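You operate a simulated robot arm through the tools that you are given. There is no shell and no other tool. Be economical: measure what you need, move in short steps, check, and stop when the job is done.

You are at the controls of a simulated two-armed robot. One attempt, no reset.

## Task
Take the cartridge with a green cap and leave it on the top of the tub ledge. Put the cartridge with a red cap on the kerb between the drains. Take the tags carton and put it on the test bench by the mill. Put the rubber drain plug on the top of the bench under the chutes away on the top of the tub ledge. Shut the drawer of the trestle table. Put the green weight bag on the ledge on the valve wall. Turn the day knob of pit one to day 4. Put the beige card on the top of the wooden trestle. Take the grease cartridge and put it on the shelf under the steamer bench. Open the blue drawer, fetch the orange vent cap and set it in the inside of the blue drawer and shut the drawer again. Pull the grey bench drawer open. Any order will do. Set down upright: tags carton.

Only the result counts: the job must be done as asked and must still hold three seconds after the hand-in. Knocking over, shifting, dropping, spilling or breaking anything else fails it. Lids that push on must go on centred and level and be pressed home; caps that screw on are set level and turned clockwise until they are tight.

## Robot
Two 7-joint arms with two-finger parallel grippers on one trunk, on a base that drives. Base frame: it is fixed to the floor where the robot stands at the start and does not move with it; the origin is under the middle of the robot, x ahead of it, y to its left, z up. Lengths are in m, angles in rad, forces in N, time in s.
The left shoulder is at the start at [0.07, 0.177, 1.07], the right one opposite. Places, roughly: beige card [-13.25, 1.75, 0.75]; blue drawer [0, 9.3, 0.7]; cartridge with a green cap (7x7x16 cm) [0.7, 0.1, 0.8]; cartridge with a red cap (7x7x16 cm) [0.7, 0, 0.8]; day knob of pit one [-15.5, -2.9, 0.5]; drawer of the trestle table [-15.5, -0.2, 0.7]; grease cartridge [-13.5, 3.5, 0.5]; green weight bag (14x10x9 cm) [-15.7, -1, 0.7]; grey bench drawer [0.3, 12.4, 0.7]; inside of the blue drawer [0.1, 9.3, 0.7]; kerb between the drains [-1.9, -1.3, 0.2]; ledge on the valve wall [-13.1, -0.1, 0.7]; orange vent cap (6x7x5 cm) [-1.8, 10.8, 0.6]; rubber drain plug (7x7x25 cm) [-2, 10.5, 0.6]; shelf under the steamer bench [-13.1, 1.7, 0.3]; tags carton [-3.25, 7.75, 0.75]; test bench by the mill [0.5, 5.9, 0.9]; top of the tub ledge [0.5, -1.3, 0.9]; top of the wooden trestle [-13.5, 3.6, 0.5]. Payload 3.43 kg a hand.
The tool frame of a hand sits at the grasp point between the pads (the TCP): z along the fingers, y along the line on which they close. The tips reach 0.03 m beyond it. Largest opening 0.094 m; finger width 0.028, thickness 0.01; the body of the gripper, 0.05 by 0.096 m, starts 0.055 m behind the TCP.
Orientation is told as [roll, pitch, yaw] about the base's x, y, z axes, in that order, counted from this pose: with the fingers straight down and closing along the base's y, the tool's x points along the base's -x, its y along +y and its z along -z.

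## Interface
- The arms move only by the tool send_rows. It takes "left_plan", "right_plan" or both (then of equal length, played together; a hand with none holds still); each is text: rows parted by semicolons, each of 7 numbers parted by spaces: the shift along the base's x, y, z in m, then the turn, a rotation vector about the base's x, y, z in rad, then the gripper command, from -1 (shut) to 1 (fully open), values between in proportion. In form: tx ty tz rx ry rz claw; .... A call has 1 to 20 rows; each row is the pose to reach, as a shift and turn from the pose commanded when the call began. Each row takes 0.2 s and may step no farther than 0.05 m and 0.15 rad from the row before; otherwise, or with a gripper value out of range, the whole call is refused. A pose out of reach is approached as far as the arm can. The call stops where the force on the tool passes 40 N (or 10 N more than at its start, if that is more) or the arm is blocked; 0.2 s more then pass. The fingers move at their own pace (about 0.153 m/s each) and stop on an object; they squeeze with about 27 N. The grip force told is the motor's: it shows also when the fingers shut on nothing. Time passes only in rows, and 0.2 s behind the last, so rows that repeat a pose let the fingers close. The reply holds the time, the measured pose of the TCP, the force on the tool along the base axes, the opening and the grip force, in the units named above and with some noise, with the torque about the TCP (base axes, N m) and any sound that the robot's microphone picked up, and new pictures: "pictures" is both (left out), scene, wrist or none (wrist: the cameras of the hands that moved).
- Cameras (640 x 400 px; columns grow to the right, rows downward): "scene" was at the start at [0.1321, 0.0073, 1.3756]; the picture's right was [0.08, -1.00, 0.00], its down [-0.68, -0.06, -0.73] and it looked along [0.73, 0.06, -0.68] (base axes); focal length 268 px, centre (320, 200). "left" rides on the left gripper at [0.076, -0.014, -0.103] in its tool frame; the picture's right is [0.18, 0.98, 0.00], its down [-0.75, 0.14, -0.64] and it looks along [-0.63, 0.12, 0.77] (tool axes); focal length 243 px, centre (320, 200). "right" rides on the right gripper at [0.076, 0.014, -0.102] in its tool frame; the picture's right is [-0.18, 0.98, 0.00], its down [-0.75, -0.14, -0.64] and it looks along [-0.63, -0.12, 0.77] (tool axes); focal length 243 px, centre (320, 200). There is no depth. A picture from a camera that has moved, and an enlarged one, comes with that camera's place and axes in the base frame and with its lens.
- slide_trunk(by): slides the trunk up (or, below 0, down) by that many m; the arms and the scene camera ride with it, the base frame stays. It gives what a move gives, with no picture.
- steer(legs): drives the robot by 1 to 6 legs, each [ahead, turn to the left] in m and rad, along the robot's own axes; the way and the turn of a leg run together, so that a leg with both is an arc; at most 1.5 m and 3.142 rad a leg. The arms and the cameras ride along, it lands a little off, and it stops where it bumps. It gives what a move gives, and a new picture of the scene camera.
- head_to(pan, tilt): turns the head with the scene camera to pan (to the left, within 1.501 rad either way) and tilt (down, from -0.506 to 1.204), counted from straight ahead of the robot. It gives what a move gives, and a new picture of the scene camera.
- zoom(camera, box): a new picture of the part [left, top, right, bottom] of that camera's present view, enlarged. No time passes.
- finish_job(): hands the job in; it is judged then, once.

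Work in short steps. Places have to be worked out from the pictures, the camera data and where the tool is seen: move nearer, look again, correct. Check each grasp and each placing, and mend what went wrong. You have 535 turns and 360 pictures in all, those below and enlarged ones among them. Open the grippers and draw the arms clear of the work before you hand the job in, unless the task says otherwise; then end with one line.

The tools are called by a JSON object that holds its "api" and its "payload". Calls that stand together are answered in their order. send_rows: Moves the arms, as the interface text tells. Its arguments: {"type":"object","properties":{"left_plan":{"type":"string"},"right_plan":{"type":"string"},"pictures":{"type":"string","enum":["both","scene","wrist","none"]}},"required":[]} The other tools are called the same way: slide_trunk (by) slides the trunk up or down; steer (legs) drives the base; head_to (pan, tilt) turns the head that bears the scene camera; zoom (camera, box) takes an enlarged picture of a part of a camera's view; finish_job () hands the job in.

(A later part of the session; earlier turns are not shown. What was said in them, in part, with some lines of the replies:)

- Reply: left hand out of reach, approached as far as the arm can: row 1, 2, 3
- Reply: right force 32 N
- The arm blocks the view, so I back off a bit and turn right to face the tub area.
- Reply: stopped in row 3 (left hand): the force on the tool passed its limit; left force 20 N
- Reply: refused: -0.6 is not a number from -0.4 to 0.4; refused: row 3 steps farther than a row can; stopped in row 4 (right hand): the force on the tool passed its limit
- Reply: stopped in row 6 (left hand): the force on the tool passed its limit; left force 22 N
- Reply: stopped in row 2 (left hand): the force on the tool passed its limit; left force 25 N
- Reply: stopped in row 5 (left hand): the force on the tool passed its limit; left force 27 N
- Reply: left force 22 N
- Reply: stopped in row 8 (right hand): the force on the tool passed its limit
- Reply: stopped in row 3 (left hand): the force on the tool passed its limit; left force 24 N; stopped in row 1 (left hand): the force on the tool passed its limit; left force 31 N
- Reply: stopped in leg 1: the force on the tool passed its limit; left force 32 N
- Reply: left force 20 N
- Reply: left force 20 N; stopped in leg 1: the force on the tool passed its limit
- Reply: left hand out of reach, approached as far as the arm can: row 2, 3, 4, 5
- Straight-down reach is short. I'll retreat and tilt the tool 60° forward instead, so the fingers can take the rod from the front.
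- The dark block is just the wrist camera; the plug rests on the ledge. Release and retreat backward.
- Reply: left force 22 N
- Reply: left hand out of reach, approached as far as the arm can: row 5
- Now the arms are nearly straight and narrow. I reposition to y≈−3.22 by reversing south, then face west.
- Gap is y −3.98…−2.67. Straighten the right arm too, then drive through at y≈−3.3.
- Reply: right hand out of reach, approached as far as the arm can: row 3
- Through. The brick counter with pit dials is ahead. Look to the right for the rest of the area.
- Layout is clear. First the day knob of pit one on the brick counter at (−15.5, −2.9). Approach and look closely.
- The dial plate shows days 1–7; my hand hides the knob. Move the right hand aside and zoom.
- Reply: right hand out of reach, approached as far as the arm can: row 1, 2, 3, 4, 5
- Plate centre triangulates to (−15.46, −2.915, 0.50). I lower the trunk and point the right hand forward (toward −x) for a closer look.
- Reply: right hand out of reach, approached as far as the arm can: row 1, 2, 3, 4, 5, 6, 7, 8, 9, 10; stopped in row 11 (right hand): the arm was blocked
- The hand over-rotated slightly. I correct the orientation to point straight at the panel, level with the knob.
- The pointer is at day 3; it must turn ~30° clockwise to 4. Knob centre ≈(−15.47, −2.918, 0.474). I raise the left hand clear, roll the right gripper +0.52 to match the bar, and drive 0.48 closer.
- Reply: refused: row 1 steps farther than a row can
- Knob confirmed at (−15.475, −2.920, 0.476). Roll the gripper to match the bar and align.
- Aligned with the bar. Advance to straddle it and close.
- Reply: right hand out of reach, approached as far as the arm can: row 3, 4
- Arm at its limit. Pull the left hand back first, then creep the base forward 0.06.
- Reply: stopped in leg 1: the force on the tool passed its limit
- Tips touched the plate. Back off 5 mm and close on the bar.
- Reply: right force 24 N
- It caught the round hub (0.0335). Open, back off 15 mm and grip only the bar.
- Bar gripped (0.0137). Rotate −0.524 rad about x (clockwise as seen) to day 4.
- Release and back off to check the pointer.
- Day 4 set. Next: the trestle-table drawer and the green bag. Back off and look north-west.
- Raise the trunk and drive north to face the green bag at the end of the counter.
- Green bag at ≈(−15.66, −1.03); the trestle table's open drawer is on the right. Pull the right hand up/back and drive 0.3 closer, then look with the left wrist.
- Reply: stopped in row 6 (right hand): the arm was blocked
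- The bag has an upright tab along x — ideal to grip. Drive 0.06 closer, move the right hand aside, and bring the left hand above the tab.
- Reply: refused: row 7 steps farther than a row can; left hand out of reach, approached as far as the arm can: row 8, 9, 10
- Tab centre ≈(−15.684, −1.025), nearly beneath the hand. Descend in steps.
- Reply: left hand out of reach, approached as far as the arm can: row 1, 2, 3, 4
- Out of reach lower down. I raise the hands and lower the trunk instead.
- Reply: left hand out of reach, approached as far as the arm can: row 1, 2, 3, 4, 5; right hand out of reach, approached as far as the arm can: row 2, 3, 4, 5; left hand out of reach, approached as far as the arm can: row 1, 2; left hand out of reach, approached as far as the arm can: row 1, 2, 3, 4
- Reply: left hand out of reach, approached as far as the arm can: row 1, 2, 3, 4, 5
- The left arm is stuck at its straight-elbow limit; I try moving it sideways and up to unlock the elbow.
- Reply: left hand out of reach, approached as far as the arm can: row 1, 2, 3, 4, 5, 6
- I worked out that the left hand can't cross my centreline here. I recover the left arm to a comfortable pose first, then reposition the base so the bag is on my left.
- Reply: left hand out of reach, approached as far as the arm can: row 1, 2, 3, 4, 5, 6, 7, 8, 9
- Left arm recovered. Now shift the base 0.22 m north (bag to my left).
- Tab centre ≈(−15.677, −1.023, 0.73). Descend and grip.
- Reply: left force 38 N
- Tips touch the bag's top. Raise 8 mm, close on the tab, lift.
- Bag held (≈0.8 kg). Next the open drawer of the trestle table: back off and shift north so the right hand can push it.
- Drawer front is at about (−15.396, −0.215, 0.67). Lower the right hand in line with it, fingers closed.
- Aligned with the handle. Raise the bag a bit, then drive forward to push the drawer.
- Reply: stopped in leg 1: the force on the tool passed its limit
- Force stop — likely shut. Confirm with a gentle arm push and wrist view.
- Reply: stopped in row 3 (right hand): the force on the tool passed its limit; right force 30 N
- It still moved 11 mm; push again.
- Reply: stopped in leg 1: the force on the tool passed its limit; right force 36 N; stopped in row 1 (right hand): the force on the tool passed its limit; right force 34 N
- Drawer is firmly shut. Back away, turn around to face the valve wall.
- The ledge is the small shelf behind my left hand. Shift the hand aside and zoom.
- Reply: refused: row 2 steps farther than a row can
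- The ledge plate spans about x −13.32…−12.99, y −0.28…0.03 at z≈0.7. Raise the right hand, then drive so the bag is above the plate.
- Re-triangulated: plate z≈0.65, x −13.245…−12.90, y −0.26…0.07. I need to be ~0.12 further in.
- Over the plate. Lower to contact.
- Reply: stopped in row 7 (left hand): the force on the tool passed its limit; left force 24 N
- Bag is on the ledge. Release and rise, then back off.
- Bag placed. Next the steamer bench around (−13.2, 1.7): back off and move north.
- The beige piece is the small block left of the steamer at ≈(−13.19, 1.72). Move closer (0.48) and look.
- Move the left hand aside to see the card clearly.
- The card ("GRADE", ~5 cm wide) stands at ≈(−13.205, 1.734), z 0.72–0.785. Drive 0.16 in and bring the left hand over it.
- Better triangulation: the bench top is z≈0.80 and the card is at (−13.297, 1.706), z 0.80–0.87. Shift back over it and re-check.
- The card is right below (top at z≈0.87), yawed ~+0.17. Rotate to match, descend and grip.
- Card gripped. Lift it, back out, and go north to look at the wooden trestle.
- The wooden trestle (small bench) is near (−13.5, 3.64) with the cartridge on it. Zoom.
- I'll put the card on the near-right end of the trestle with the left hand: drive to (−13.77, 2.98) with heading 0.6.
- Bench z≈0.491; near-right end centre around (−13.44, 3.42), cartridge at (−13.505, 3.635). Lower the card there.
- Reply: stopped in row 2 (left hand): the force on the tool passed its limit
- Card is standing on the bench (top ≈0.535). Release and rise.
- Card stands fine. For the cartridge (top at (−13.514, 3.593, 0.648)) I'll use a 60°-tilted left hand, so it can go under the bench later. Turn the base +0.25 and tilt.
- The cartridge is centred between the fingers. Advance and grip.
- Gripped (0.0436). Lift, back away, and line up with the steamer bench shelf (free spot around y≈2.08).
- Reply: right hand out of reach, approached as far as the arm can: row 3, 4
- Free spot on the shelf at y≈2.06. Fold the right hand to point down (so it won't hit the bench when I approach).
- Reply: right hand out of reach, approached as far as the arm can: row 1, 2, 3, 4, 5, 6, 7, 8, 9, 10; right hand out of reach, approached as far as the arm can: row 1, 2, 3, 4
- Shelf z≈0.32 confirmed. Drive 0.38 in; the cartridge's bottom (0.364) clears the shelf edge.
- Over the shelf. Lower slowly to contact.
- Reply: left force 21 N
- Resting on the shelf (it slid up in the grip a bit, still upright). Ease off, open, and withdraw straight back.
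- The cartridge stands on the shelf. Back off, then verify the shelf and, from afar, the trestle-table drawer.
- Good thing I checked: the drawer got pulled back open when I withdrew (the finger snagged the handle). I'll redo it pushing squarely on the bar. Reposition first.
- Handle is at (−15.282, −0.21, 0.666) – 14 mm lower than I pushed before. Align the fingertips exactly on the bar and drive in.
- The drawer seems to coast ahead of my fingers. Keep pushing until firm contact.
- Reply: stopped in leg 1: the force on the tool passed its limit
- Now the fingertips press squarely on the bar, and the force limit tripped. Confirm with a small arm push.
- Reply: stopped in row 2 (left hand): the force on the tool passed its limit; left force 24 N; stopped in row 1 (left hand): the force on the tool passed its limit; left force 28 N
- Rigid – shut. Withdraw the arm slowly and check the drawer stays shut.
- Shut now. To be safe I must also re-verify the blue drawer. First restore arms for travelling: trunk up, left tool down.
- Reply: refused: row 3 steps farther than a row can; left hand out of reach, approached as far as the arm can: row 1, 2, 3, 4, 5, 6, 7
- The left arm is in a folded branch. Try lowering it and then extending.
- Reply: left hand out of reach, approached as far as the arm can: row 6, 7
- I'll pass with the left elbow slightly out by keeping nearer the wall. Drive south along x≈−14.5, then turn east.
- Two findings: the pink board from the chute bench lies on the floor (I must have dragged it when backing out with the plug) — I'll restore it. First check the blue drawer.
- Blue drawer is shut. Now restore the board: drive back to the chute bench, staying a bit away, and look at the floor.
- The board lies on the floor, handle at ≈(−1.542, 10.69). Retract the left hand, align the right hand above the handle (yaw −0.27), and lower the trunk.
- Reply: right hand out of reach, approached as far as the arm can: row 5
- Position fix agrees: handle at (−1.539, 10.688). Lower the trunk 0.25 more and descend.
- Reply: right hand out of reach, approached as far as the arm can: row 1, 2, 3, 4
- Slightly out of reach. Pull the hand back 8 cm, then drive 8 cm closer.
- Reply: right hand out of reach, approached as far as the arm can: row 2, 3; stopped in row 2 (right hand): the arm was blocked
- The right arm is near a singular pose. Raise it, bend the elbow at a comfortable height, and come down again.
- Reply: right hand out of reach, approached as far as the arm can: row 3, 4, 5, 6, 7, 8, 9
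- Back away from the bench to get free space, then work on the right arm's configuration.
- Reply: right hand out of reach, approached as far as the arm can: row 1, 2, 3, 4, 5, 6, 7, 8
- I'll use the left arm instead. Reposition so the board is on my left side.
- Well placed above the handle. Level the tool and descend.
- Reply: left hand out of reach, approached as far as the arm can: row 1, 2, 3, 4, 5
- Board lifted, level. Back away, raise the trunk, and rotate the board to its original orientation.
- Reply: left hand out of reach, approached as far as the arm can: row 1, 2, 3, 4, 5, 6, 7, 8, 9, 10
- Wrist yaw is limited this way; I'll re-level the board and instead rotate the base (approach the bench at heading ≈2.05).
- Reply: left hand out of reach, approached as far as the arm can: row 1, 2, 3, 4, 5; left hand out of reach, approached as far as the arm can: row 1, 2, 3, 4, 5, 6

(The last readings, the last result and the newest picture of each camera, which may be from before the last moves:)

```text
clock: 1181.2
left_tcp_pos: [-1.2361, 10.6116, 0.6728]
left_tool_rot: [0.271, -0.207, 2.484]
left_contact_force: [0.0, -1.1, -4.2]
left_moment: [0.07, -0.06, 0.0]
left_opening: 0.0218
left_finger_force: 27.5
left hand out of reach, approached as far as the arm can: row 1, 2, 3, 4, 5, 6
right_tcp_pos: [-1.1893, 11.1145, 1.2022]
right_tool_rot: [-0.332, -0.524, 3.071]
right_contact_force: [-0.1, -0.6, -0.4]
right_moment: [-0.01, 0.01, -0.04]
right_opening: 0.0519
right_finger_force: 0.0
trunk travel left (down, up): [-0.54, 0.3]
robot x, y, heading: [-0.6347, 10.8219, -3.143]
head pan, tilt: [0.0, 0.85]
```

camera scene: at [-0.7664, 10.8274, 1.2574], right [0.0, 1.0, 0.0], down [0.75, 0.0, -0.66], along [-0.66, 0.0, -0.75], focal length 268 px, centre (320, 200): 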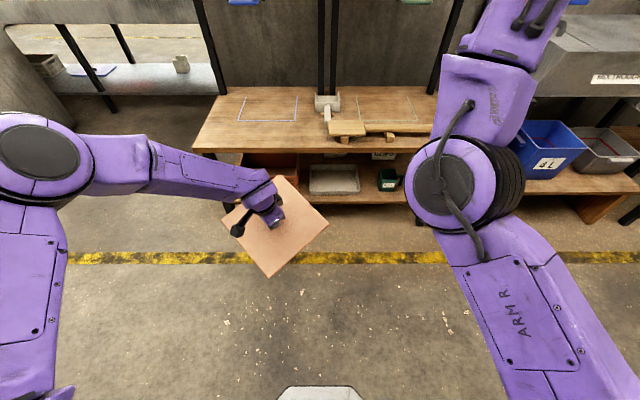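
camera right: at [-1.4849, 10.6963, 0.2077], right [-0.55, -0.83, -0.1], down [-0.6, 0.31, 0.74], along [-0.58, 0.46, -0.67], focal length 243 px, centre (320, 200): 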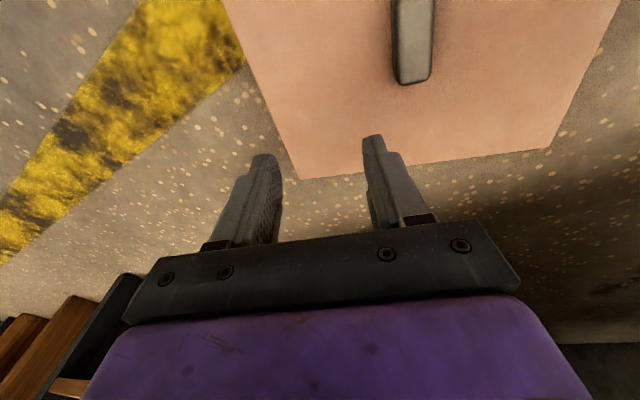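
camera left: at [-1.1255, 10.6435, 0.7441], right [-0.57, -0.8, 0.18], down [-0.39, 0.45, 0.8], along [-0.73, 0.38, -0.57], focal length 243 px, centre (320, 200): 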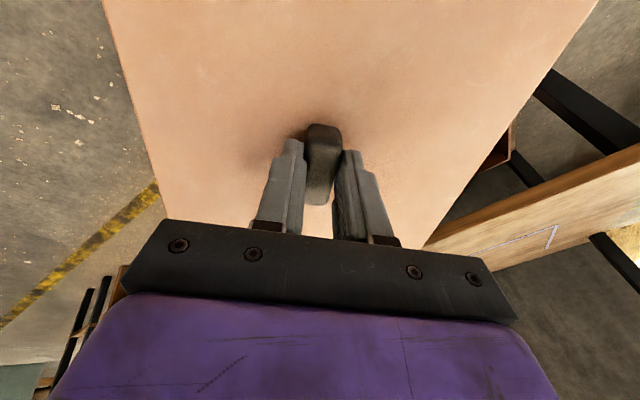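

{"api": "send_rows", "payload": {"left_plan": "0 0.01 -0.03 0.02 -0.08 0.08 -1; 0.01 0.03 -0.06 0.04 -0.16 0.16 -1; 0.03 0.05 -0.09 0.06 -0.24 0.24 -1; 0.05 0.07 -0.11 0.088 -0.33 0.307 -1; 0.05 0.07 -0.11 0.088 -0.33 0.307 -1; 0.05 0.07 -0.11 0.088 -0.33 0.307 -1; 0.05 0.07 -0.11 0.088 -0.33 0.307 -1; 0.05 0.07 -0.11 0.088 -0.33 0.307 -1", "pictures": "scene"}}

```text
clock: 1183.0
left_tcp_pos: [-1.1851, 10.6798, 0.5686]
left_tool_rot: [0.04, 0.043, 2.814]
left_contact_force: [-0.2, 0.4, -3.6]
left_moment: [-0.03, -0.04, 0.03]
left_opening: 0.0215
left_finger_force: 27.3
right_tcp_pos: [-1.189, 11.1158, 1.2006]
right_tool_rot: [-0.329, -0.523, 3.065]
right_contact_force: [0.8, 0.3, 0.5]
right_moment: [0.0, 0.0, 0.0]
right_opening: 0.0519
right_finger_force: 0.1
trunk travel left (down, up): [-0.54, 0.3]
robot x, y, heading: [-0.6394, 10.8246, -3.138]
head pan, tilt: [0.0, 0.85]
camera scene: at [-0.7664, 10.8266, 1.2574], right [0.0, 1.0, 0.0], down [0.75, 0.0, -0.66], along [-0.66, 0.0, -0.75], focal length 268 px, centre (320, 200)
```

scene: 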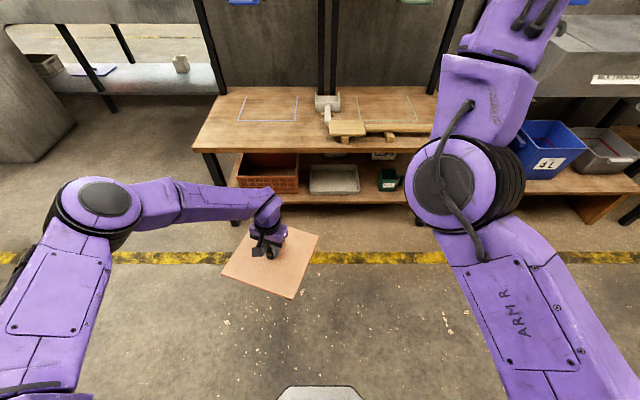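

Level again (yaw rel −0.33). I'll approach the bench with base heading ≈1.9 so the board ends in its original orientation. Raise the trunk 0.12 and drive around.

{"api": "slide_trunk", "payload": {"by": 0.12}}

{"api": "steer", "payload": {"legs": [[0, 1.07], [1.44, 0], [0, -1.16], [0, -1.155]]}}

```text
clock: 1184.5
left_tcp_pos: [-1.1846, 10.6813, 0.6869]
left_tool_rot: [0.04, 0.043, 2.813]
left_contact_force: [-0.3, 0.3, -3.6]
left_moment: [0.03, -0.05, 0.02]
left_opening: 0.0217
left_finger_force: 27.0
right_tcp_pos: [-1.1888, 11.115, 1.3209]
right_tool_rot: [-0.33, -0.524, 3.066]
right_contact_force: [-0.1, 0.3, 0.0]
right_moment: [0.02, -0.01, 0.01]
right_opening: 0.0518
right_finger_force: 0.1
trunk travel left (down, up): [-0.66, 0.18]
robot x, y, heading: [-0.6376, 10.828, -3.14]
head pan, tilt: [0.0, 0.85]
```

```text
clock: 1200.0
left_tcp_pos: [-1.6576, 10.0366, 0.6869]
left_tool_rot: [0.04, 0.043, 1.604]
left_contact_force: [-0.5, -0.2, -3.2]
left_moment: [-0.05, -0.02, 0.0]
left_opening: 0.0221
left_finger_force: 27.4
right_tcp_pos: [-1.2504, 10.1949, 1.3213]
right_tool_rot: [-0.33, -0.523, 1.856]
right_contact_force: [0.0, -0.8, 0.1]
right_moment: [-0.01, -0.02, -0.02]
right_opening: 0.0519
right_finger_force: 0.1
trunk travel left (down, up): [-0.66, 0.18]
robot x, y, heading: [-1.3284, 9.5769, 1.929]
head pan, tilt: [0.0, 0.85]
camera scene: at [-1.3725, 9.6966, 1.3774], right [0.94, 0.35, 0.0], down [0.27, -0.7, -0.66], along [-0.23, 0.62, -0.75], focal length 268 px, centre (320, 200)
```

scene: 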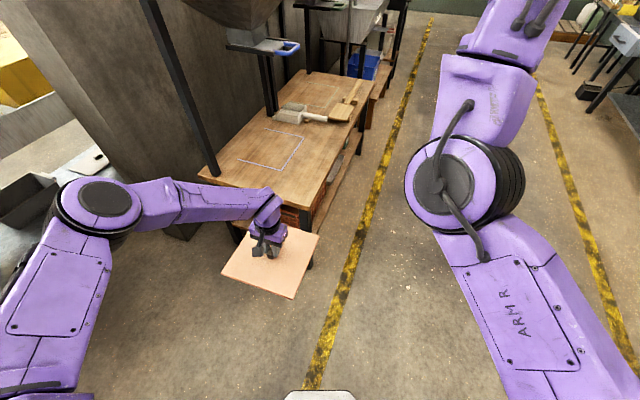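

The elbow would come near the hopper leg; extend the arm first to straighten it.

{"api": "send_rows", "payload": {"left_plan": "-0.007 0.018 0 0 0 0 -1; -0.014 0.037 0 0 0 0 -1; -0.021 0.056 0 0 0 0 -1; -0.028 0.075 0 0 0 0 -1; -0.032 0.085 0 0 0 -0.03 -1", "pictures": "scene"}}

```text
clock: 1201.2
left_tcp_pos: [-1.6635, 10.0548, 0.6883]
left_tool_rot: [0.041, 0.039, 1.604]
left_contact_force: [0.0, 0.8, -2.2]
left_moment: [0.04, -0.03, 0.04]
left_opening: 0.0218
left_finger_force: 27.0
left hand out of reach, approached as far as the arm can: row 2, 3, 4, 5
right_tcp_pos: [-1.2507, 10.1949, 1.32]
right_tool_rot: [-0.331, -0.523, 1.856]
right_contact_force: [0.6, 0.5, -0.1]
right_moment: [-0.03, 0.02, -0.01]
right_opening: 0.0517
right_finger_force: 0.1
trunk travel left (down, up): [-0.66, 0.18]
robot x, y, heading: [-1.3277, 9.5782, 1.931]
head pan, tilt: [0.0, 0.85]
camera scene: at [-1.3724, 9.6964, 1.3775], right [0.94, 0.35, 0.0], down [0.27, -0.7, -0.66], along [-0.23, 0.62, -0.75], focal length 268 px, centre (320, 200)
```

scene: 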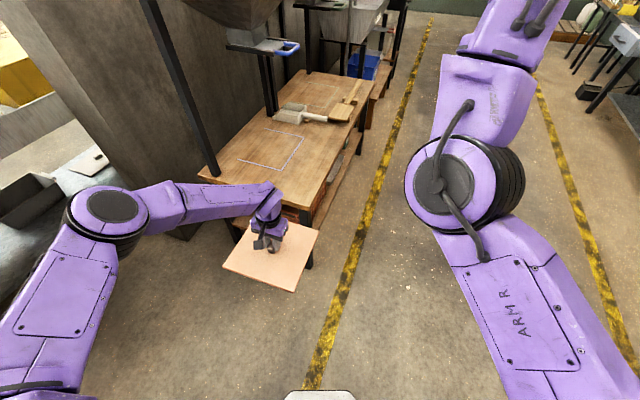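

Wrist limit again; facing straight north gives more freedom. Reposition to (−1.61, 9.37) heading 1.6.

{"api": "steer", "payload": {"legs": [[0, -1.288], [-0.347, 0], [0, 0.958]]}}

{"api": "send_rows", "payload": {"left_plan": "0 0 0 0 0 0.1 -1; 0 0 0 0 0 0.2 -1; 0 0.02 0 0 0 0.28 -1; 0 0.04 0 0 0 0.28 -1; 0 0.06 0 0 0 0.28 -1; 0 0.08 0 0 0 0.28 -1", "pictures": "scene"}}

```text
clock: 1209.1
left_tcp_pos: [-1.7665, 9.9278, 0.6861]
left_tool_rot: [0.039, 0.043, 1.277]
left_contact_force: [-0.3, -0.3, -3.2]
left_moment: [-0.01, -0.04, 0.01]
left_opening: 0.0216
left_finger_force: 27.1
right_tcp_pos: [-1.3307, 9.9258, 1.3219]
right_tool_rot: [-0.33, -0.525, 1.529]
right_contact_force: [-0.2, 0.1, -0.1]
right_moment: [0.02, -0.02, -0.02]
right_opening: 0.0516
right_finger_force: 0.1
trunk travel left (down, up): [-0.66, 0.18]
robot x, y, heading: [-1.6021, 9.3681, 1.601]
head pan, tilt: [0.0, 0.85]
camera scene: at [-1.6071, 9.494, 1.3774], right [1.0, 0.03, 0.0], down [0.03, -0.75, -0.66], along [-0.02, 0.66, -0.75], focal length 268 px, centre (320, 200)
```

scene: 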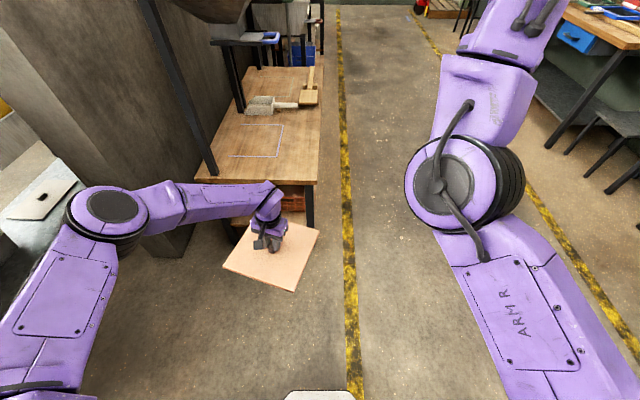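

```text
clock: 1210.5
left_tcp_pos: [-1.7665, 9.9786, 0.688]
left_tool_rot: [0.04, 0.04, 1.557]
left_contact_force: [0.3, -0.3, -4.1]
left_moment: [-0.04, -0.02, -0.01]
left_opening: 0.0218
left_finger_force: 26.7
left hand out of reach, approached as far as the arm can: row 5, 6
right_tcp_pos: [-1.331, 9.9265, 1.3219]
right_tool_rot: [-0.33, -0.523, 1.531]
right_contact_force: [-0.9, 0.0, 0.0]
right_moment: [0.01, 0.0, 0.02]
right_opening: 0.0516
right_finger_force: 0.1
trunk travel left (down, up): [-0.66, 0.18]
robot x, y, heading: [-1.6013, 9.3677, 1.606]
head pan, tilt: [0.0, 0.85]
camera scene: at [-1.6072, 9.494, 1.3774], right [1.0, 0.03, 0.0], down [0.03, -0.75, -0.66], along [-0.02, 0.66, -0.75], focal length 268 px, centre (320, 200)
```

scene: 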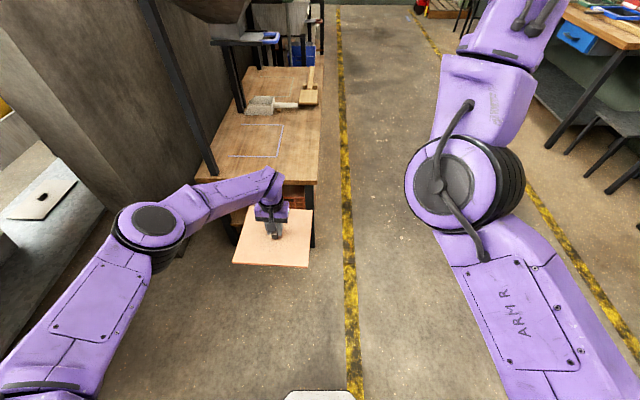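

Nice: the board is now aligned with the bench. To give the elbow more room from the hopper leg I'll use heading 1.75 from slightly further east.

{"api": "steer", "payload": {"legs": [[0, -1.176], [0.158, 0], [0, 1.32]]}}

{"api": "send_rows", "payload": {"left_plan": "0 0 0 0 0 -0.07 -1; 0 0 0 0 0 -0.137 -1", "pictures": "scene"}}

```text
clock: 1218.2
left_tcp_pos: [-1.7244, 10.0078, 0.688]
left_tool_rot: [0.04, 0.04, 1.727]
left_contact_force: [1.1, -0.2, -3.4]
left_moment: [-0.02, -0.01, -0.02]
left_opening: 0.0218
left_finger_force: 26.9
right_tcp_pos: [-1.2861, 10.0298, 1.3201]
right_tool_rot: [-0.331, -0.523, 1.698]
right_contact_force: [0.6, -0.3, 0.1]
right_moment: [0.01, 0.03, -0.03]
right_opening: 0.0516
right_finger_force: 0.0
trunk travel left (down, up): [-0.66, 0.18]
robot x, y, heading: [-1.4602, 9.4308, 1.781]
head pan, tilt: [0.0, 0.85]
camera scene: at [-1.4856, 9.5565, 1.3774], right [0.98, 0.2, 0.0], down [0.15, -0.74, -0.66], along [-0.13, 0.65, -0.75], focal length 268 px, centre (320, 200)
```

scene: 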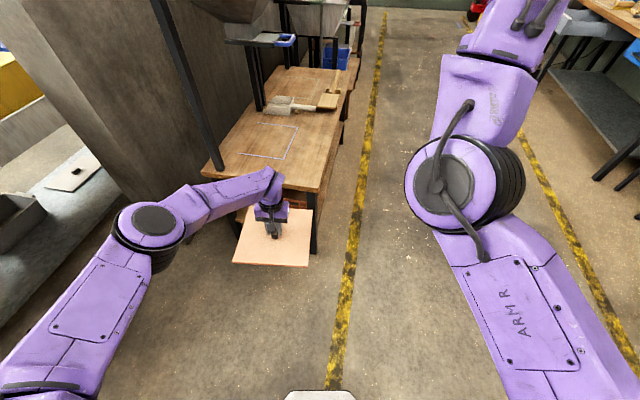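

```text
clock: 1218.8
left_tcp_pos: [-1.7233, 10.0079, 0.688]
left_tool_rot: [0.039, 0.041, 1.726]
left_contact_force: [0.6, -0.1, -3.5]
left_moment: [-0.01, 0.01, -0.01]
left_opening: 0.0218
left_finger_force: 27.0
left hand out of reach, approached as far as the arm can: row 1, 2
right_tcp_pos: [-1.2849, 10.0305, 1.3215]
right_tool_rot: [-0.331, -0.524, 1.698]
right_contact_force: [-0.7, 0.6, 0.2]
right_moment: [0.0, 0.0, 0.0]
right_opening: 0.0517
right_finger_force: 0.0
trunk travel left (down, up): [-0.66, 0.18]
robot x, y, heading: [-1.4622, 9.4341, 1.774]
head pan, tilt: [0.0, 0.85]
camera scene: at [-1.4856, 9.5565, 1.3774], right [0.98, 0.2, 0.0], down [0.15, -0.74, -0.66], along [-0.13, 0.65, -0.75], focal length 268 px, centre (320, 200)
```

scene: 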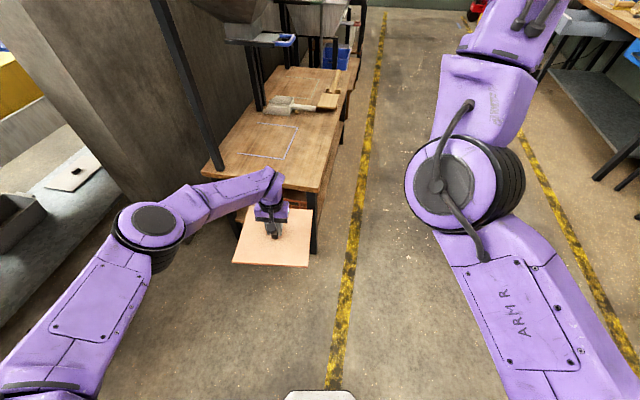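

{"api": "send_rows", "payload": {"left_plan": "0.004 -0.02 0 0 0 -0.04 -1; 0.007 -0.035 0 0 0 -0.09 -1; 0.007 -0.035 0 0 0 -0.13 -1; 0.007 -0.035 0 0 0 -0.16 -1", "pictures": "none"}}

```text
clock: 1219.8
left_tcp_pos: [-1.7156, 9.9721, 0.6878]
left_tool_rot: [0.04, 0.04, 1.567]
left_contact_force: [0.9, 0.0, -3.7]
left_moment: [-0.04, 0.02, 0.0]
left_opening: 0.0216
left_finger_force: 27.1
right_tcp_pos: [-1.2866, 10.0285, 1.3204]
right_tool_rot: [-0.33, -0.522, 1.697]
right_contact_force: [0.9, 0.3, -0.3]
right_moment: [0.01, 0.02, -0.06]
right_opening: 0.0519
right_finger_force: 0.0
trunk travel left (down, up): [-0.66, 0.18]
robot x, y, heading: [-1.4605, 9.4309, 1.771]
head pan, tilt: [0.0, 0.85]
```

Aligned (yaw 1.567). Drive 0.3 and check the elbow clearance.

{"api": "steer", "payload": {"legs": [[0.3, 0]]}}

```text
clock: 1221.8
left_tcp_pos: [-1.7769, 10.2659, 0.6891]
left_tool_rot: [0.04, 0.04, 1.564]
left_contact_force: [-0.1, 1.4, -3.6]
left_moment: [0.01, -0.01, -0.03]
left_opening: 0.0218
left_finger_force: 27.3
right_tcp_pos: [-1.345, 10.323, 1.3211]
right_tool_rot: [-0.329, -0.523, 1.699]
right_contact_force: [0.9, 1.2, 1.2]
right_moment: [0.01, 0.0, -0.01]
right_opening: 0.0516
right_finger_force: 0.0
trunk travel left (down, up): [-0.66, 0.18]
robot x, y, heading: [-1.523, 9.7258, 1.775]
head pan, tilt: [0.0, 0.85]
camera scene: at [-1.5458, 9.8502, 1.3775], right [0.98, 0.2, 0.0], down [0.15, -0.74, -0.66], along [-0.13, 0.65, -0.75], focal length 268 px, centre (320, 200)
```

scene: 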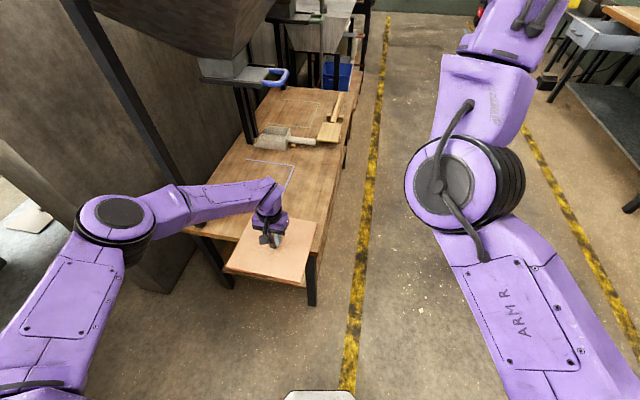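

The elbow would hit the hopper post. Instead I'll set the board down on the floor in this aligned orientation and re-grasp it the other way (facing the bench). Back off and lower.

{"api": "steer", "payload": {"legs": [[-0.45, 0]]}}

{"api": "slide_trunk", "payload": {"by": -0.4}}

{"api": "slide_trunk", "payload": {"by": -0.12}}

{"api": "send_rows", "payload": {"left_plan": "0 0 -0.03 0 0 0 -1; 0 0 -0.06 0 0 0 -1; 0 0 -0.08 0 0 0 -1; 0 0 -0.09 0 0 0 -1; 0 0 -0.1 0 0 0 -1; 0 0 -0.11 0 0 0 -1; 0 0 -0.12 0 0 0 -1; 0 0 -0.13 0 0 0 -1", "pictures": "wrist"}}

```text
clock: 1224.6
left_tcp_pos: [-1.6849, 9.8257, 0.6875]
left_tool_rot: [0.041, 0.041, 1.56]
left_contact_force: [0.4, 0.3, -3.9]
left_moment: [-0.02, 0.04, 0.0]
left_opening: 0.0213
left_finger_force: 26.7
right_tcp_pos: [-1.2543, 9.8807, 1.3206]
right_tool_rot: [-0.33, -0.524, 1.695]
right_contact_force: [-0.2, 0.6, 0.2]
right_moment: [-0.01, -0.01, 0.01]
right_opening: 0.0518
right_finger_force: 0.1
trunk travel left (down, up): [-0.66, 0.18]
robot x, y, heading: [-1.4316, 9.2853, 1.77]
head pan, tilt: [0.0, 0.85]
camera scene: at [-1.4556, 9.4091, 1.3774], right [0.98, 0.2, 0.0], down [0.15, -0.74, -0.66], along [-0.13, 0.65, -0.75], focal length 268 px, centre (320, 200)
```

scene: 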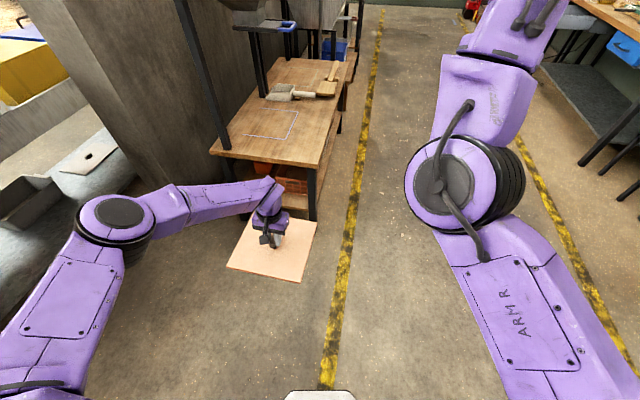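

```text
clock: 1228.4
left_tcp_pos: [-1.6856, 9.8259, 0.2873]
left_tool_rot: [0.041, 0.04, 1.563]
left_contact_force: [0.3, -0.6, -2.5]
left_moment: [-0.03, -0.01, 0.02]
left_opening: 0.0217
left_finger_force: 26.8
right_tcp_pos: [-1.2536, 9.8808, 0.9207]
right_tool_rot: [-0.33, -0.524, 1.694]
right_contact_force: [0.8, -0.3, 1.0]
right_moment: [-0.03, -0.01, -0.03]
right_opening: 0.0517
right_finger_force: 0.0
trunk travel left (down, up): [-0.26, 0.58]
robot x, y, heading: [-1.43, 9.279, 1.767]
head pan, tilt: [0.0, 0.85]
```

```text
clock: 1229.9
left_tcp_pos: [-1.6851, 9.8254, 0.1679]
left_tool_rot: [0.04, 0.04, 1.561]
left_contact_force: [-0.2, 0.8, -3.7]
left_moment: [-0.05, -0.02, -0.02]
left_opening: 0.0217
left_finger_force: 27.1
right_tcp_pos: [-1.2539, 9.8817, 0.8019]
right_tool_rot: [-0.329, -0.524, 1.695]
right_contact_force: [0.3, -0.9, -0.6]
right_moment: [0.0, 0.03, 0.02]
right_opening: 0.0517
right_finger_force: 0.0
trunk travel left (down, up): [-0.14, 0.7]
robot x, y, heading: [-1.4323, 9.2785, 1.768]
head pan, tilt: [0.0, 0.85]
```

```text
clock: 1231.8
left_tcp_pos: [-1.7009, 9.8001, 0.0476]
left_tool_rot: [0.033, 0.024, 1.567]
left_contact_force: [-0.6, -7.7, 27.7]
left_moment: [-0.53, -1.08, -0.28]
left_opening: 0.0223
left_finger_force: 27.4
left hand out of reach, approached as far as the arm can: row 3, 4, 5, 6, 7, 8
right_tcp_pos: [-1.2527, 9.8782, 0.8024]
right_tool_rot: [-0.329, -0.524, 1.695]
right_contact_force: [-0.2, -0.6, -0.1]
right_moment: [-0.01, -0.02, 0.0]
right_opening: 0.0519
right_finger_force: 0.1
trunk travel left (down, up): [-0.14, 0.7]
robot x, y, heading: [-1.4292, 9.281, 1.77]
head pan, tilt: [0.0, 0.85]
stopped in row 8 (left hand): the force on the tool passed its limit (the readings are from after the stop); the commanded pose is now the measured one
camera left: at [-1.6831, 9.7275, 0.1496], right [-0.98, -0.18, 0.04], down [-0.12, 0.77, 0.63], along [-0.14, 0.61, -0.78], focal length 243 px, centre (320, 200)
```

left: 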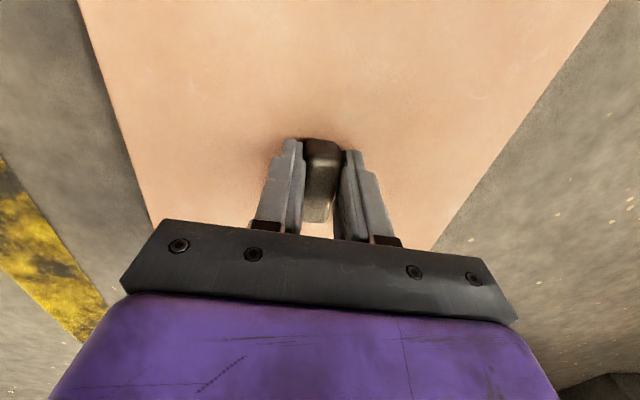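

Board rests on the floor, aligned. Release, raise, and drive around to face it from the east.

{"api": "send_rows", "payload": {"left_plan": "0 0 0.004 0 0 0 -0.2; 0 0 0.004 0 0 0 0.4; 0 0 0.004 0 0 0 0.4; 0 0 0.05 0 0 0 0.4; 0 0 0.1 0 0 0 0.4; 0 0 0.14 0 0 0 0.4", "pictures": "none"}}

{"api": "slide_trunk", "payload": {"by": 0.3}}

{"api": "steer", "payload": {"legs": [[-0.3, 0], [0, -0.696], [1.09, 0], [0, 2.068]]}}

```text
clock: 1233.2
left_tcp_pos: [-1.6993, 9.7983, 0.1818]
left_tool_rot: [0.035, 0.03, 1.566]
left_contact_force: [-0.7, 0.0, 0.2]
left_moment: [0.02, -0.01, 0.03]
left_opening: 0.0657
left_finger_force: 0.1
right_tcp_pos: [-1.2544, 9.8804, 0.8009]
right_tool_rot: [-0.331, -0.525, 1.694]
right_contact_force: [-0.1, 0.2, -0.4]
right_moment: [0.01, -0.02, 0.0]
right_opening: 0.0514
right_finger_force: 0.0
trunk travel left (down, up): [-0.14, 0.7]
robot x, y, heading: [-1.4314, 9.283, 1.766]
head pan, tilt: [0.0, 0.85]
```

```text
clock: 1236.2
left_tcp_pos: [-1.6999, 9.7975, 0.4812]
left_tool_rot: [0.036, 0.029, 1.565]
left_contact_force: [-0.4, -0.5, -0.4]
left_moment: [0.03, 0.03, 0.0]
left_opening: 0.0657
left_finger_force: 0.0
right_tcp_pos: [-1.2526, 9.8806, 1.1013]
right_tool_rot: [-0.329, -0.524, 1.694]
right_contact_force: [-0.6, 0.0, 0.4]
right_moment: [0.02, -0.03, 0.02]
right_opening: 0.0519
right_finger_force: 0.1
trunk travel left (down, up): [-0.44, 0.4]
robot x, y, heading: [-1.4292, 9.2846, 1.767]
head pan, tilt: [0.0, 0.85]
```

```text
clock: 1250.3
left_tcp_pos: [-1.3891, 9.7879, 0.4824]
left_tool_rot: [0.034, 0.029, 2.925]
left_contact_force: [0.3, 0.8, 0.5]
left_moment: [0.02, 0.01, -0.02]
left_opening: 0.0661
left_finger_force: 0.1
right_tcp_pos: [-1.3751, 10.2427, 1.1019]
right_tool_rot: [-0.33, -0.524, 3.055]
right_contact_force: [-0.1, 0.1, 0.1]
right_moment: [0.02, -0.01, 0.0]
right_opening: 0.0519
right_finger_force: 0.0
trunk travel left (down, up): [-0.44, 0.4]
robot x, y, heading: [-0.8297, 9.944, 3.128]
head pan, tilt: [0.0, 0.85]
camera scene: at [-0.9569, 9.9467, 1.1575], right [0.01, 1.0, 0.0], down [0.75, -0.01, -0.66], along [-0.66, 0.01, -0.75], focal length 268 px, centre (320, 200)
```

scene: 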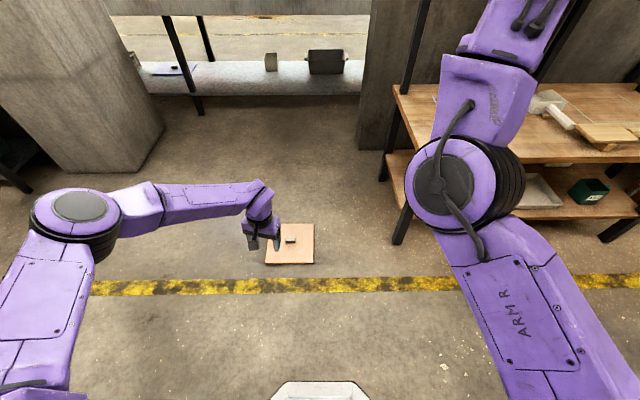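

Board sits squarely. Drive 0.3 forward and rotate the left gripper to close along y (across the handle's length).

{"api": "steer", "payload": {"legs": [[0.3, 0]]}}

{"api": "slide_trunk", "payload": {"by": -0.3}}

{"api": "send_rows", "payload": {"left_plan": "0 0.005 0 0 0 0.1 1; 0 0.01 0 -0.02 0.03 0.2 1; 0 0.01 0 -0.02 0.03 0.21 1", "pictures": "wrist"}}

```text
clock: 1252.4
left_tcp_pos: [-1.6871, 9.7941, 0.481]
left_tool_rot: [0.037, 0.032, 2.922]
left_contact_force: [-0.5, 0.5, -0.5]
left_moment: [0.0, -0.01, -0.01]
left_opening: 0.066
left_finger_force: 0.1
right_tcp_pos: [-1.6724, 10.2483, 1.1002]
right_tool_rot: [-0.329, -0.524, 3.052]
right_contact_force: [-0.5, -0.4, -0.1]
right_moment: [0.0, -0.02, -0.02]
right_opening: 0.0517
right_finger_force: 0.0
trunk travel left (down, up): [-0.44, 0.4]
robot x, y, heading: [-1.1236, 9.9496, 3.125]
head pan, tilt: [0.0, 0.85]
camera scene: at [-1.2554, 9.9519, 1.1574], right [0.02, 1.0, 0.0], down [0.75, -0.01, -0.66], along [-0.66, 0.01, -0.75], focal length 268 px, centre (320, 200)
```

scene: 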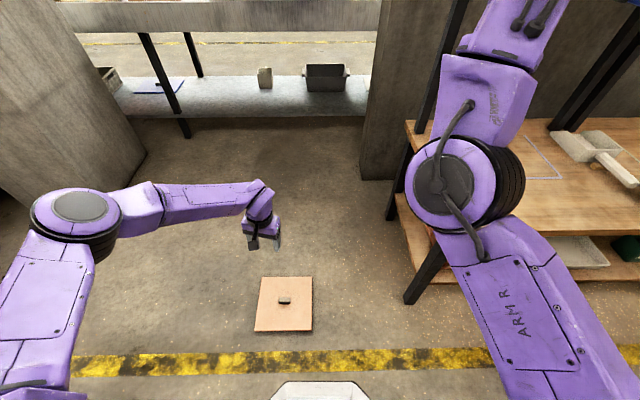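

```text
clock: 1255.4
left_tcp_pos: [-1.6871, 9.7943, 0.182]
left_tool_rot: [0.035, 0.027, 2.922]
left_contact_force: [-0.6, -1.1, -0.4]
left_moment: [0.02, -0.04, -0.01]
left_opening: 0.0655
left_finger_force: 0.0
right_tcp_pos: [-1.6718, 10.2485, 0.8006]
right_tool_rot: [-0.33, -0.525, 3.051]
right_contact_force: [1.2, -0.2, 0.3]
right_moment: [-0.02, 0.0, -0.02]
right_opening: 0.0515
right_finger_force: 0.0
trunk travel left (down, up): [-0.14, 0.7]
robot x, y, heading: [-1.1266, 9.9475, 3.127]
head pan, tilt: [0.0, 0.85]
```

```text
clock: 1256.2
left_tcp_pos: [-1.6864, 9.805, 0.1831]
left_tool_rot: [0.059, 0.001, 3.133]
left_contact_force: [-0.8, 1.1, 0.8]
left_moment: [0.0, 0.0, -0.01]
left_opening: 0.094
left_finger_force: 0.0
right_tcp_pos: [-1.6721, 10.2483, 0.8006]
right_tool_rot: [-0.331, -0.524, 3.052]
right_contact_force: [0.7, 0.3, -0.1]
right_moment: [0.0, 0.03, 0.0]
right_opening: 0.0519
right_finger_force: 0.0
trunk travel left (down, up): [-0.14, 0.7]
robot x, y, heading: [-1.1255, 9.9476, 3.126]
head pan, tilt: [0.0, 0.85]
camera left: at [-1.6102, 9.8245, 0.2829], right [0.18, -0.98, 0.06], down [-0.75, -0.1, 0.65], along [-0.63, -0.16, -0.76], focal length 243 px, centre (320, 200)
```

left: 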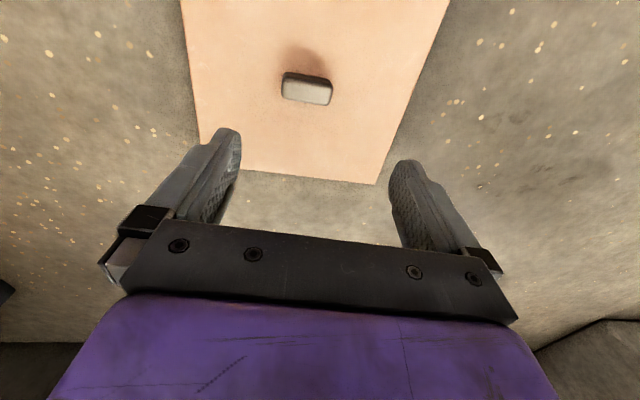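

{"api": "send_rows", "payload": {"left_plan": "0.004 0.003 -0.04 0.03 0 0 1; 0.007 0.006 -0.08 0.059 0 0 0.8; 0.007 0.006 -0.115 0.059 0 0 0.8; 0.007 0.006 -0.132 0.059 0 0 0.8; 0.007 0.006 -0.132 0.059 0 0 -1; 0.007 0.006 -0.132 0.059 0 0 -1; 0.007 0.006 -0.132 0.059 0 0 -1; 0.007 0.006 -0.1 0.059 0 0 -1; 0.007 0.006 -0.06 0.059 0 0 -1; 0.007 0.006 -0.01 0.059 0 0 -1", "pictures": "wrist"}}

```text
clock: 1258.4
left_tcp_pos: [-1.6791, 9.8115, 0.17]
left_tool_rot: [0.0, 0.003, 3.131]
left_contact_force: [-0.3, 0.0, -4.0]
left_moment: [-0.01, -0.01, -0.01]
left_opening: 0.0498
left_finger_force: 27.6
right_tcp_pos: [-1.6733, 10.2487, 0.8002]
right_tool_rot: [-0.329, -0.525, 3.052]
right_contact_force: [-0.2, -0.6, -0.5]
right_moment: [0.02, 0.01, 0.02]
right_opening: 0.0517
right_finger_force: 0.0
trunk travel left (down, up): [-0.14, 0.7]
robot x, y, heading: [-1.1188, 9.9486, 3.13]
head pan, tilt: [0.0, 0.85]
camera left: at [-1.6019, 9.8259, 0.2729], right [0.17, -0.98, 0.0], down [-0.76, -0.13, 0.64], along [-0.63, -0.11, -0.77], focal length 243 px, centre (320, 200)
```

left: 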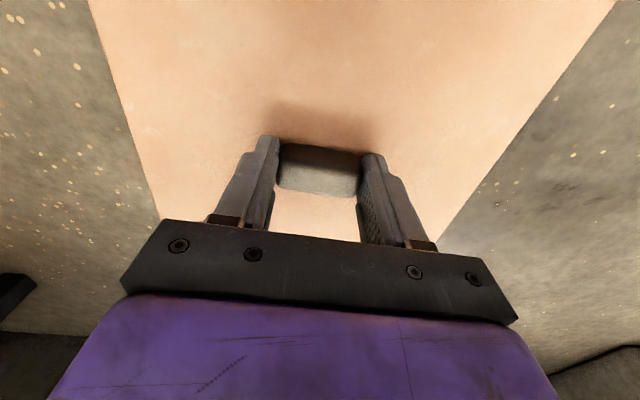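

Held firmly. Back off, raise the trunk, shift to y≈10.58, facing the bench.

{"api": "steer", "payload": {"legs": [[-0.45, 0], [0, -1.57], [0.635, 0], [0, 1.57]]}}

{"api": "slide_trunk", "payload": {"by": 0.4}}

{"api": "slide_trunk", "payload": {"by": 0.12}}

{"api": "send_rows", "payload": {"right_plan": "0.01 0.03 -0.03 0 0 0 0.1; 0.02 0.06 -0.06 0 0 0 0.1; 0.03 0.09 -0.09 0 0 0 0.1; 0.04 0.12 -0.12 0 0 0 0.1; 0.05 0.15 -0.15 0 0 0 0.1; 0.06 0.18 -0.18 0 0 0 0.1; 0.07 0.21 -0.21 0 0 0 0.1; 0.08 0.24 -0.24 0 0 0 0.1; 0.1 0.27 -0.27 0 0 0 0.1; 0.12 0.3 -0.3 0 0 0 0.1", "pictures": "scene"}}

```text
clock: 1271.9
left_tcp_pos: [-1.2249, 10.4362, 0.1711]
left_tool_rot: [0.0, 0.004, 3.139]
left_contact_force: [0.5, -0.4, -3.1]
left_moment: [0.0, -0.01, -0.01]
left_opening: 0.0498
left_finger_force: 26.8
right_tcp_pos: [-1.2205, 10.8741, 0.801]
right_tool_rot: [-0.329, -0.525, 3.055]
right_contact_force: [0.4, 0.5, -0.8]
right_moment: [0.0, 0.0, -0.02]
right_opening: 0.0518
right_finger_force: 0.1
trunk travel left (down, up): [-0.14, 0.7]
robot x, y, heading: [-0.6757, 10.5785, 3.129]
head pan, tilt: [0.0, 0.85]
camera scene: at [-0.8013, 10.5784, 0.8574], right [0.01, 1.0, 0.0], down [0.75, -0.01, -0.66], along [-0.66, 0.01, -0.75], focal length 268 px, centre (320, 200)
```

scene: 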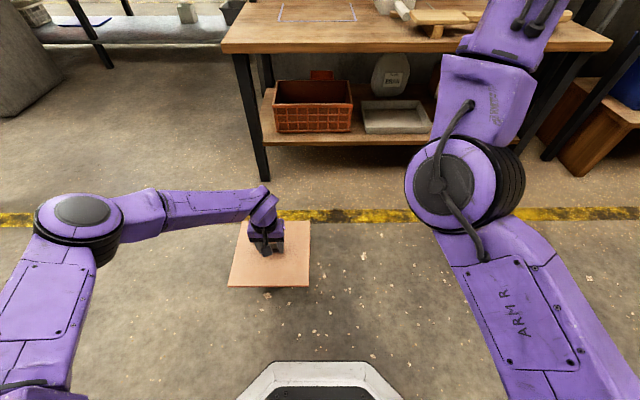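

```text
clock: 1275.7
left_tcp_pos: [-1.2241, 10.4359, 0.5718]
left_tool_rot: [0.0, 0.002, 3.138]
left_contact_force: [-0.7, -0.6, -3.5]
left_moment: [0.02, -0.01, 0.02]
left_opening: 0.0497
left_finger_force: 26.9
right_tcp_pos: [-1.2217, 10.8723, 1.2007]
right_tool_rot: [-0.33, -0.523, 3.055]
right_contact_force: [-0.6, -0.5, 0.1]
right_moment: [0.02, -0.04, 0.01]
right_opening: 0.0516
right_finger_force: 0.0
trunk travel left (down, up): [-0.54, 0.3]
robot x, y, heading: [-0.6752, 10.573, 3.133]
head pan, tilt: [0.0, 0.85]
```

```text
clock: 1277.2
left_tcp_pos: [-1.2244, 10.4359, 0.6901]
left_tool_rot: [0.001, 0.002, 3.139]
left_contact_force: [1.2, 0.0, -3.7]
left_moment: [0.03, -0.04, -0.01]
left_opening: 0.0496
left_finger_force: 26.8
right_tcp_pos: [-1.2217, 10.8719, 1.3206]
right_tool_rot: [-0.329, -0.525, 3.056]
right_contact_force: [0.1, -0.6, -0.2]
right_moment: [-0.04, 0.0, 0.04]
right_opening: 0.0519
right_finger_force: 0.1
trunk travel left (down, up): [-0.66, 0.18]
robot x, y, heading: [-0.6719, 10.579, 3.132]
head pan, tilt: [0.0, 0.85]
```

```text
clock: 1279.4
left_tcp_pos: [-1.2248, 10.4368, 0.692]
left_tool_rot: [0.002, 0.001, 3.137]
left_contact_force: [0.6, 0.4, -3.9]
left_moment: [-0.01, 0.0, -0.03]
left_opening: 0.0496
left_finger_force: 27.1
right_tcp_pos: [-1.0971, 11.172, 1.018]
right_tool_rot: [-0.329, -0.522, 3.056]
right_contact_force: [0.1, 0.2, -0.4]
right_moment: [-0.04, 0.02, -0.01]
right_opening: 0.0517
right_finger_force: 0.0
right hand out of reach, approached as far as the arm can: row 1
trunk travel left (down, up): [-0.66, 0.18]
robot x, y, heading: [-0.6707, 10.5762, 3.13]
head pan, tilt: [0.0, 0.85]
camera scene: at [-0.8013, 10.5802, 1.3775], right [0.01, 1.0, 0.0], down [0.75, -0.01, -0.66], along [-0.66, 0.01, -0.75], focal length 268 px, centre (320, 200)
```

scene: 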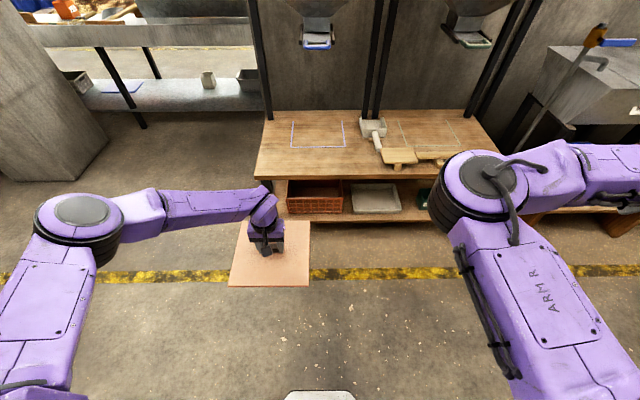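

Both arms well placed. Drive 0.55 to bring the board above its original spot.

{"api": "steer", "payload": {"legs": [[0.55, 0]]}}

```text
clock: 1282.6
left_tcp_pos: [-1.7783, 10.4385, 0.691]
left_tool_rot: [-0.001, 0.003, -3.141]
left_contact_force: [0.6, 0.5, -3.9]
left_moment: [-0.01, -0.03, -0.02]
left_opening: 0.0495
left_finger_force: 26.9
right_tcp_pos: [-1.6556, 11.1732, 1.0203]
right_tool_rot: [-0.33, -0.524, 3.06]
right_contact_force: [-0.3, 0.4, 0.4]
right_moment: [0.03, 0.01, 0.0]
right_opening: 0.0517
right_finger_force: 0.0
trunk travel left (down, up): [-0.66, 0.18]
robot x, y, heading: [-1.2246, 10.5811, 3.14]
head pan, tilt: [0.0, 0.85]
camera scene: at [-1.3554, 10.5823, 1.3774], right [0.01, 1.0, 0.0], down [0.75, 0.0, -0.66], along [-0.66, 0.0, -0.75], focal length 268 px, centre (320, 200)
```

scene: 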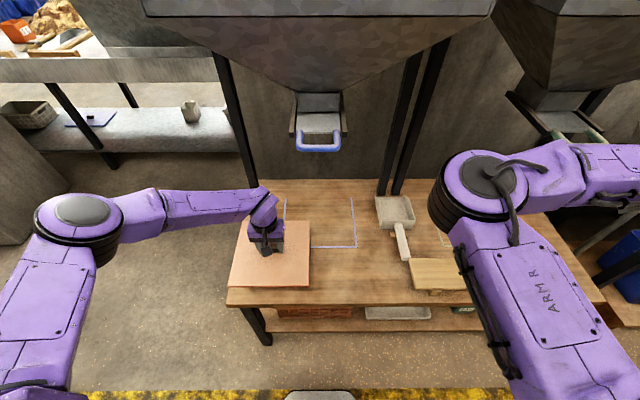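

Fine-adjust to (−1.785, 10.446) and lower to contact.

{"api": "send_rows", "payload": {"left_plan": "-0.004 0.004 -0.02 0 0 0 -1; -0.007 0.0075 -0.04 0 0 0 -1; -0.007 0.0075 -0.05 0 0 0 -1; -0.007 0.0075 -0.057 0 0 0 -1; -0.007 0.0075 -0.064 0 0 0 -1; -0.007 0.0075 -0.071 0 0 0 -1; -0.007 0.0075 -0.078 0 0 0 -1; -0.007 0.0075 -0.085 0 0 0 -1; -0.007 0.0075 -0.092 0 0 0 -1; -0.007 0.0075 -0.099 0 0 0 -1", "pictures": "scene"}}

```text
clock: 1284.0
left_tcp_pos: [-1.7859, 10.4447, 0.6264]
left_tool_rot: [-0.002, -0.008, -3.136]
left_contact_force: [4.3, -2.5, 22.3]
left_moment: [-0.55, -0.76, 0.14]
left_opening: 0.0494
left_finger_force: 27.3
right_tcp_pos: [-1.6514, 11.1737, 1.019]
right_tool_rot: [-0.329, -0.525, 3.064]
right_contact_force: [1.0, -0.2, 0.4]
right_moment: [0.02, 0.03, -0.01]
right_opening: 0.0518
right_finger_force: 0.0
trunk travel left (down, up): [-0.66, 0.18]
robot x, y, heading: [-1.2225, 10.5765, 3.135]
head pan, tilt: [0.0, 0.85]
stopped in row 7 (left hand): the force on the tool passed its limit (the readings are from after the stop); the commanded pose is now the measured one
camera scene: at [-1.3514, 10.5831, 1.3781], right [0.0, 1.0, 0.0], down [0.75, 0.0, -0.66], along [-0.66, 0.0, -0.75], focal length 268 px, centre (320, 200)
```

scene: 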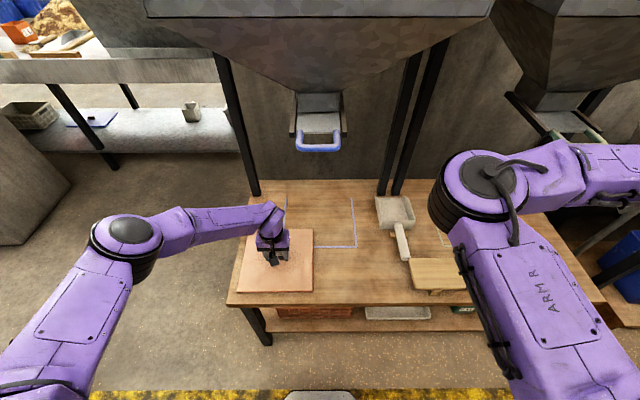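

Matches the original spot within a few mm. Release and withdraw upward.

{"api": "send_rows", "payload": {"left_plan": "0.003 0 0.002 0 0.008 0 -1; 0.003 0 0.002 0 0.008 0 -0.1; 0.003 0 0.002 0 0.008 0 0.5; 0.003 0 0.002 0 0.008 0 0.5; 0.003 0 0.03 0 0 0 0.5; 0.003 0 0.07 0 0 0 0.5; 0.003 0 0.11 0 0 0 0.5; 0.003 0 0.15 0 0 0 0.5", "pictures": "scene"}}

```text
clock: 1285.8
left_tcp_pos: [-1.7835, 10.4473, 0.7756]
left_tool_rot: [0.001, -0.006, -3.138]
left_contact_force: [-0.1, 1.1, -0.5]
left_moment: [0.0, -0.01, 0.0]
left_opening: 0.0705
left_finger_force: 0.0
right_tcp_pos: [-1.6552, 11.1736, 1.0193]
right_tool_rot: [-0.331, -0.526, 3.061]
right_contact_force: [0.7, 0.6, 0.6]
right_moment: [-0.01, 0.03, -0.01]
right_opening: 0.052
right_finger_force: 0.0
trunk travel left (down, up): [-0.66, 0.18]
robot x, y, heading: [-1.2254, 10.5817, 3.136]
head pan, tilt: [0.0, 0.85]
camera scene: at [-1.3534, 10.5828, 1.3776], right [0.0, 1.0, 0.0], down [0.75, 0.0, -0.66], along [-0.66, 0.0, -0.75], focal length 268 px, centre (320, 200)
```

scene: 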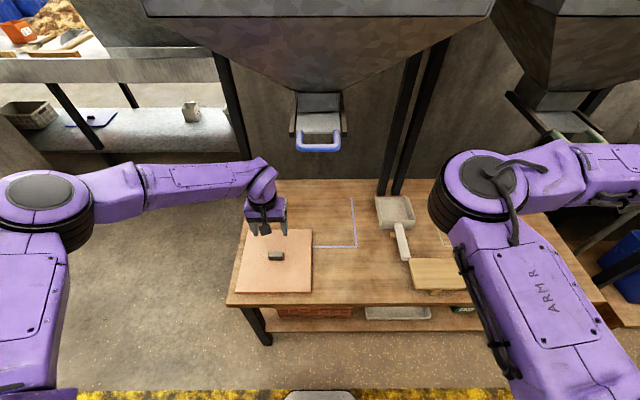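

Board is back in place. Back away clear of everything, then hand in.

{"api": "steer", "payload": {"legs": [[-0.45, 0]]}}

{"api": "zoom", "payload": {"camera": "scene", "box": [200, 60, 560, 290]}}

```text
clock: 1288.6
left_tcp_pos: [-1.3292, 10.4415, 0.7734]
left_tool_rot: [-0.002, -0.003, -3.137]
left_contact_force: [-0.4, 0.5, 0.0]
left_moment: [0.02, 0.03, 0.02]
left_opening: 0.0704
left_finger_force: 0.1
right_tcp_pos: [-1.2023, 11.1706, 1.0197]
right_tool_rot: [-0.329, -0.523, 3.066]
right_contact_force: [0.8, 1.0, -0.3]
right_moment: [0.01, -0.01, -0.02]
right_opening: 0.0517
right_finger_force: 0.0
trunk travel left (down, up): [-0.66, 0.18]
robot x, y, heading: [-0.7737, 10.583, 3.134]
head pan, tilt: [0.0, 0.85]
camera scene: at [-0.9005, 10.5804, 1.3775], right [0.0, 1.0, 0.0], down [0.75, 0.0, -0.66], along [-0.66, 0.0, -0.75], focal length 268 px, centre (320, 200)
```

scene: 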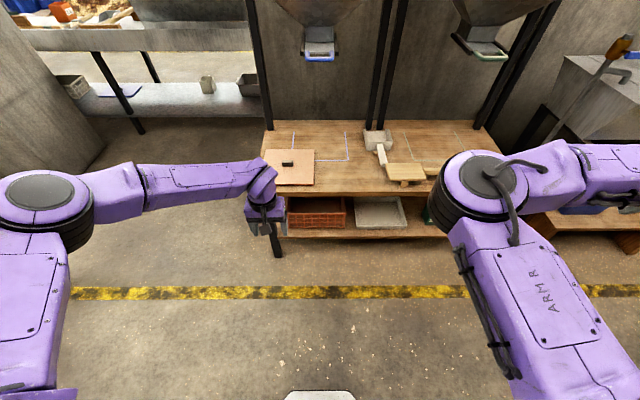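

```text
1.74 times, centred on (380, 175) of scene
camera zoom: at [-0.9005, 10.5804, 1.3775], right [0.0, 1.0, 0.0], down [0.75, 0.0, -0.66], along [-0.66, 0.0, -0.75], focal length 465 px, centre (216, 244)
```

zoom: 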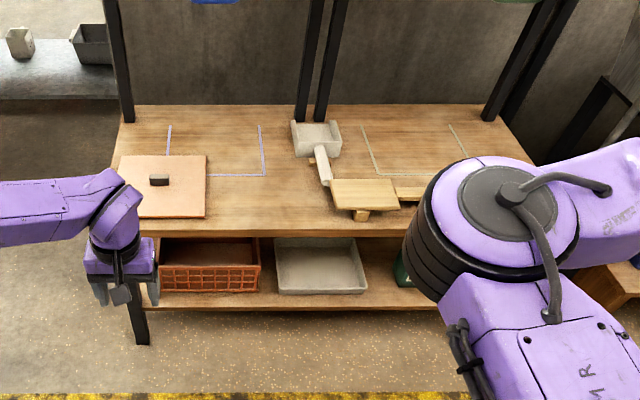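

Everything on the chute bench looks as it was at the start, and the grippers are open and clear. Handing in.

{"api": "finish_job", "payload": {}}

```text
The job is handed in.
```

I finished all eleven tasks and handed the job in, with one mishap: while backing out with the drain plug I apparently knocked a pink board off the chute bench, and I put it back to within a few millimetres, though possibly turned 180°.
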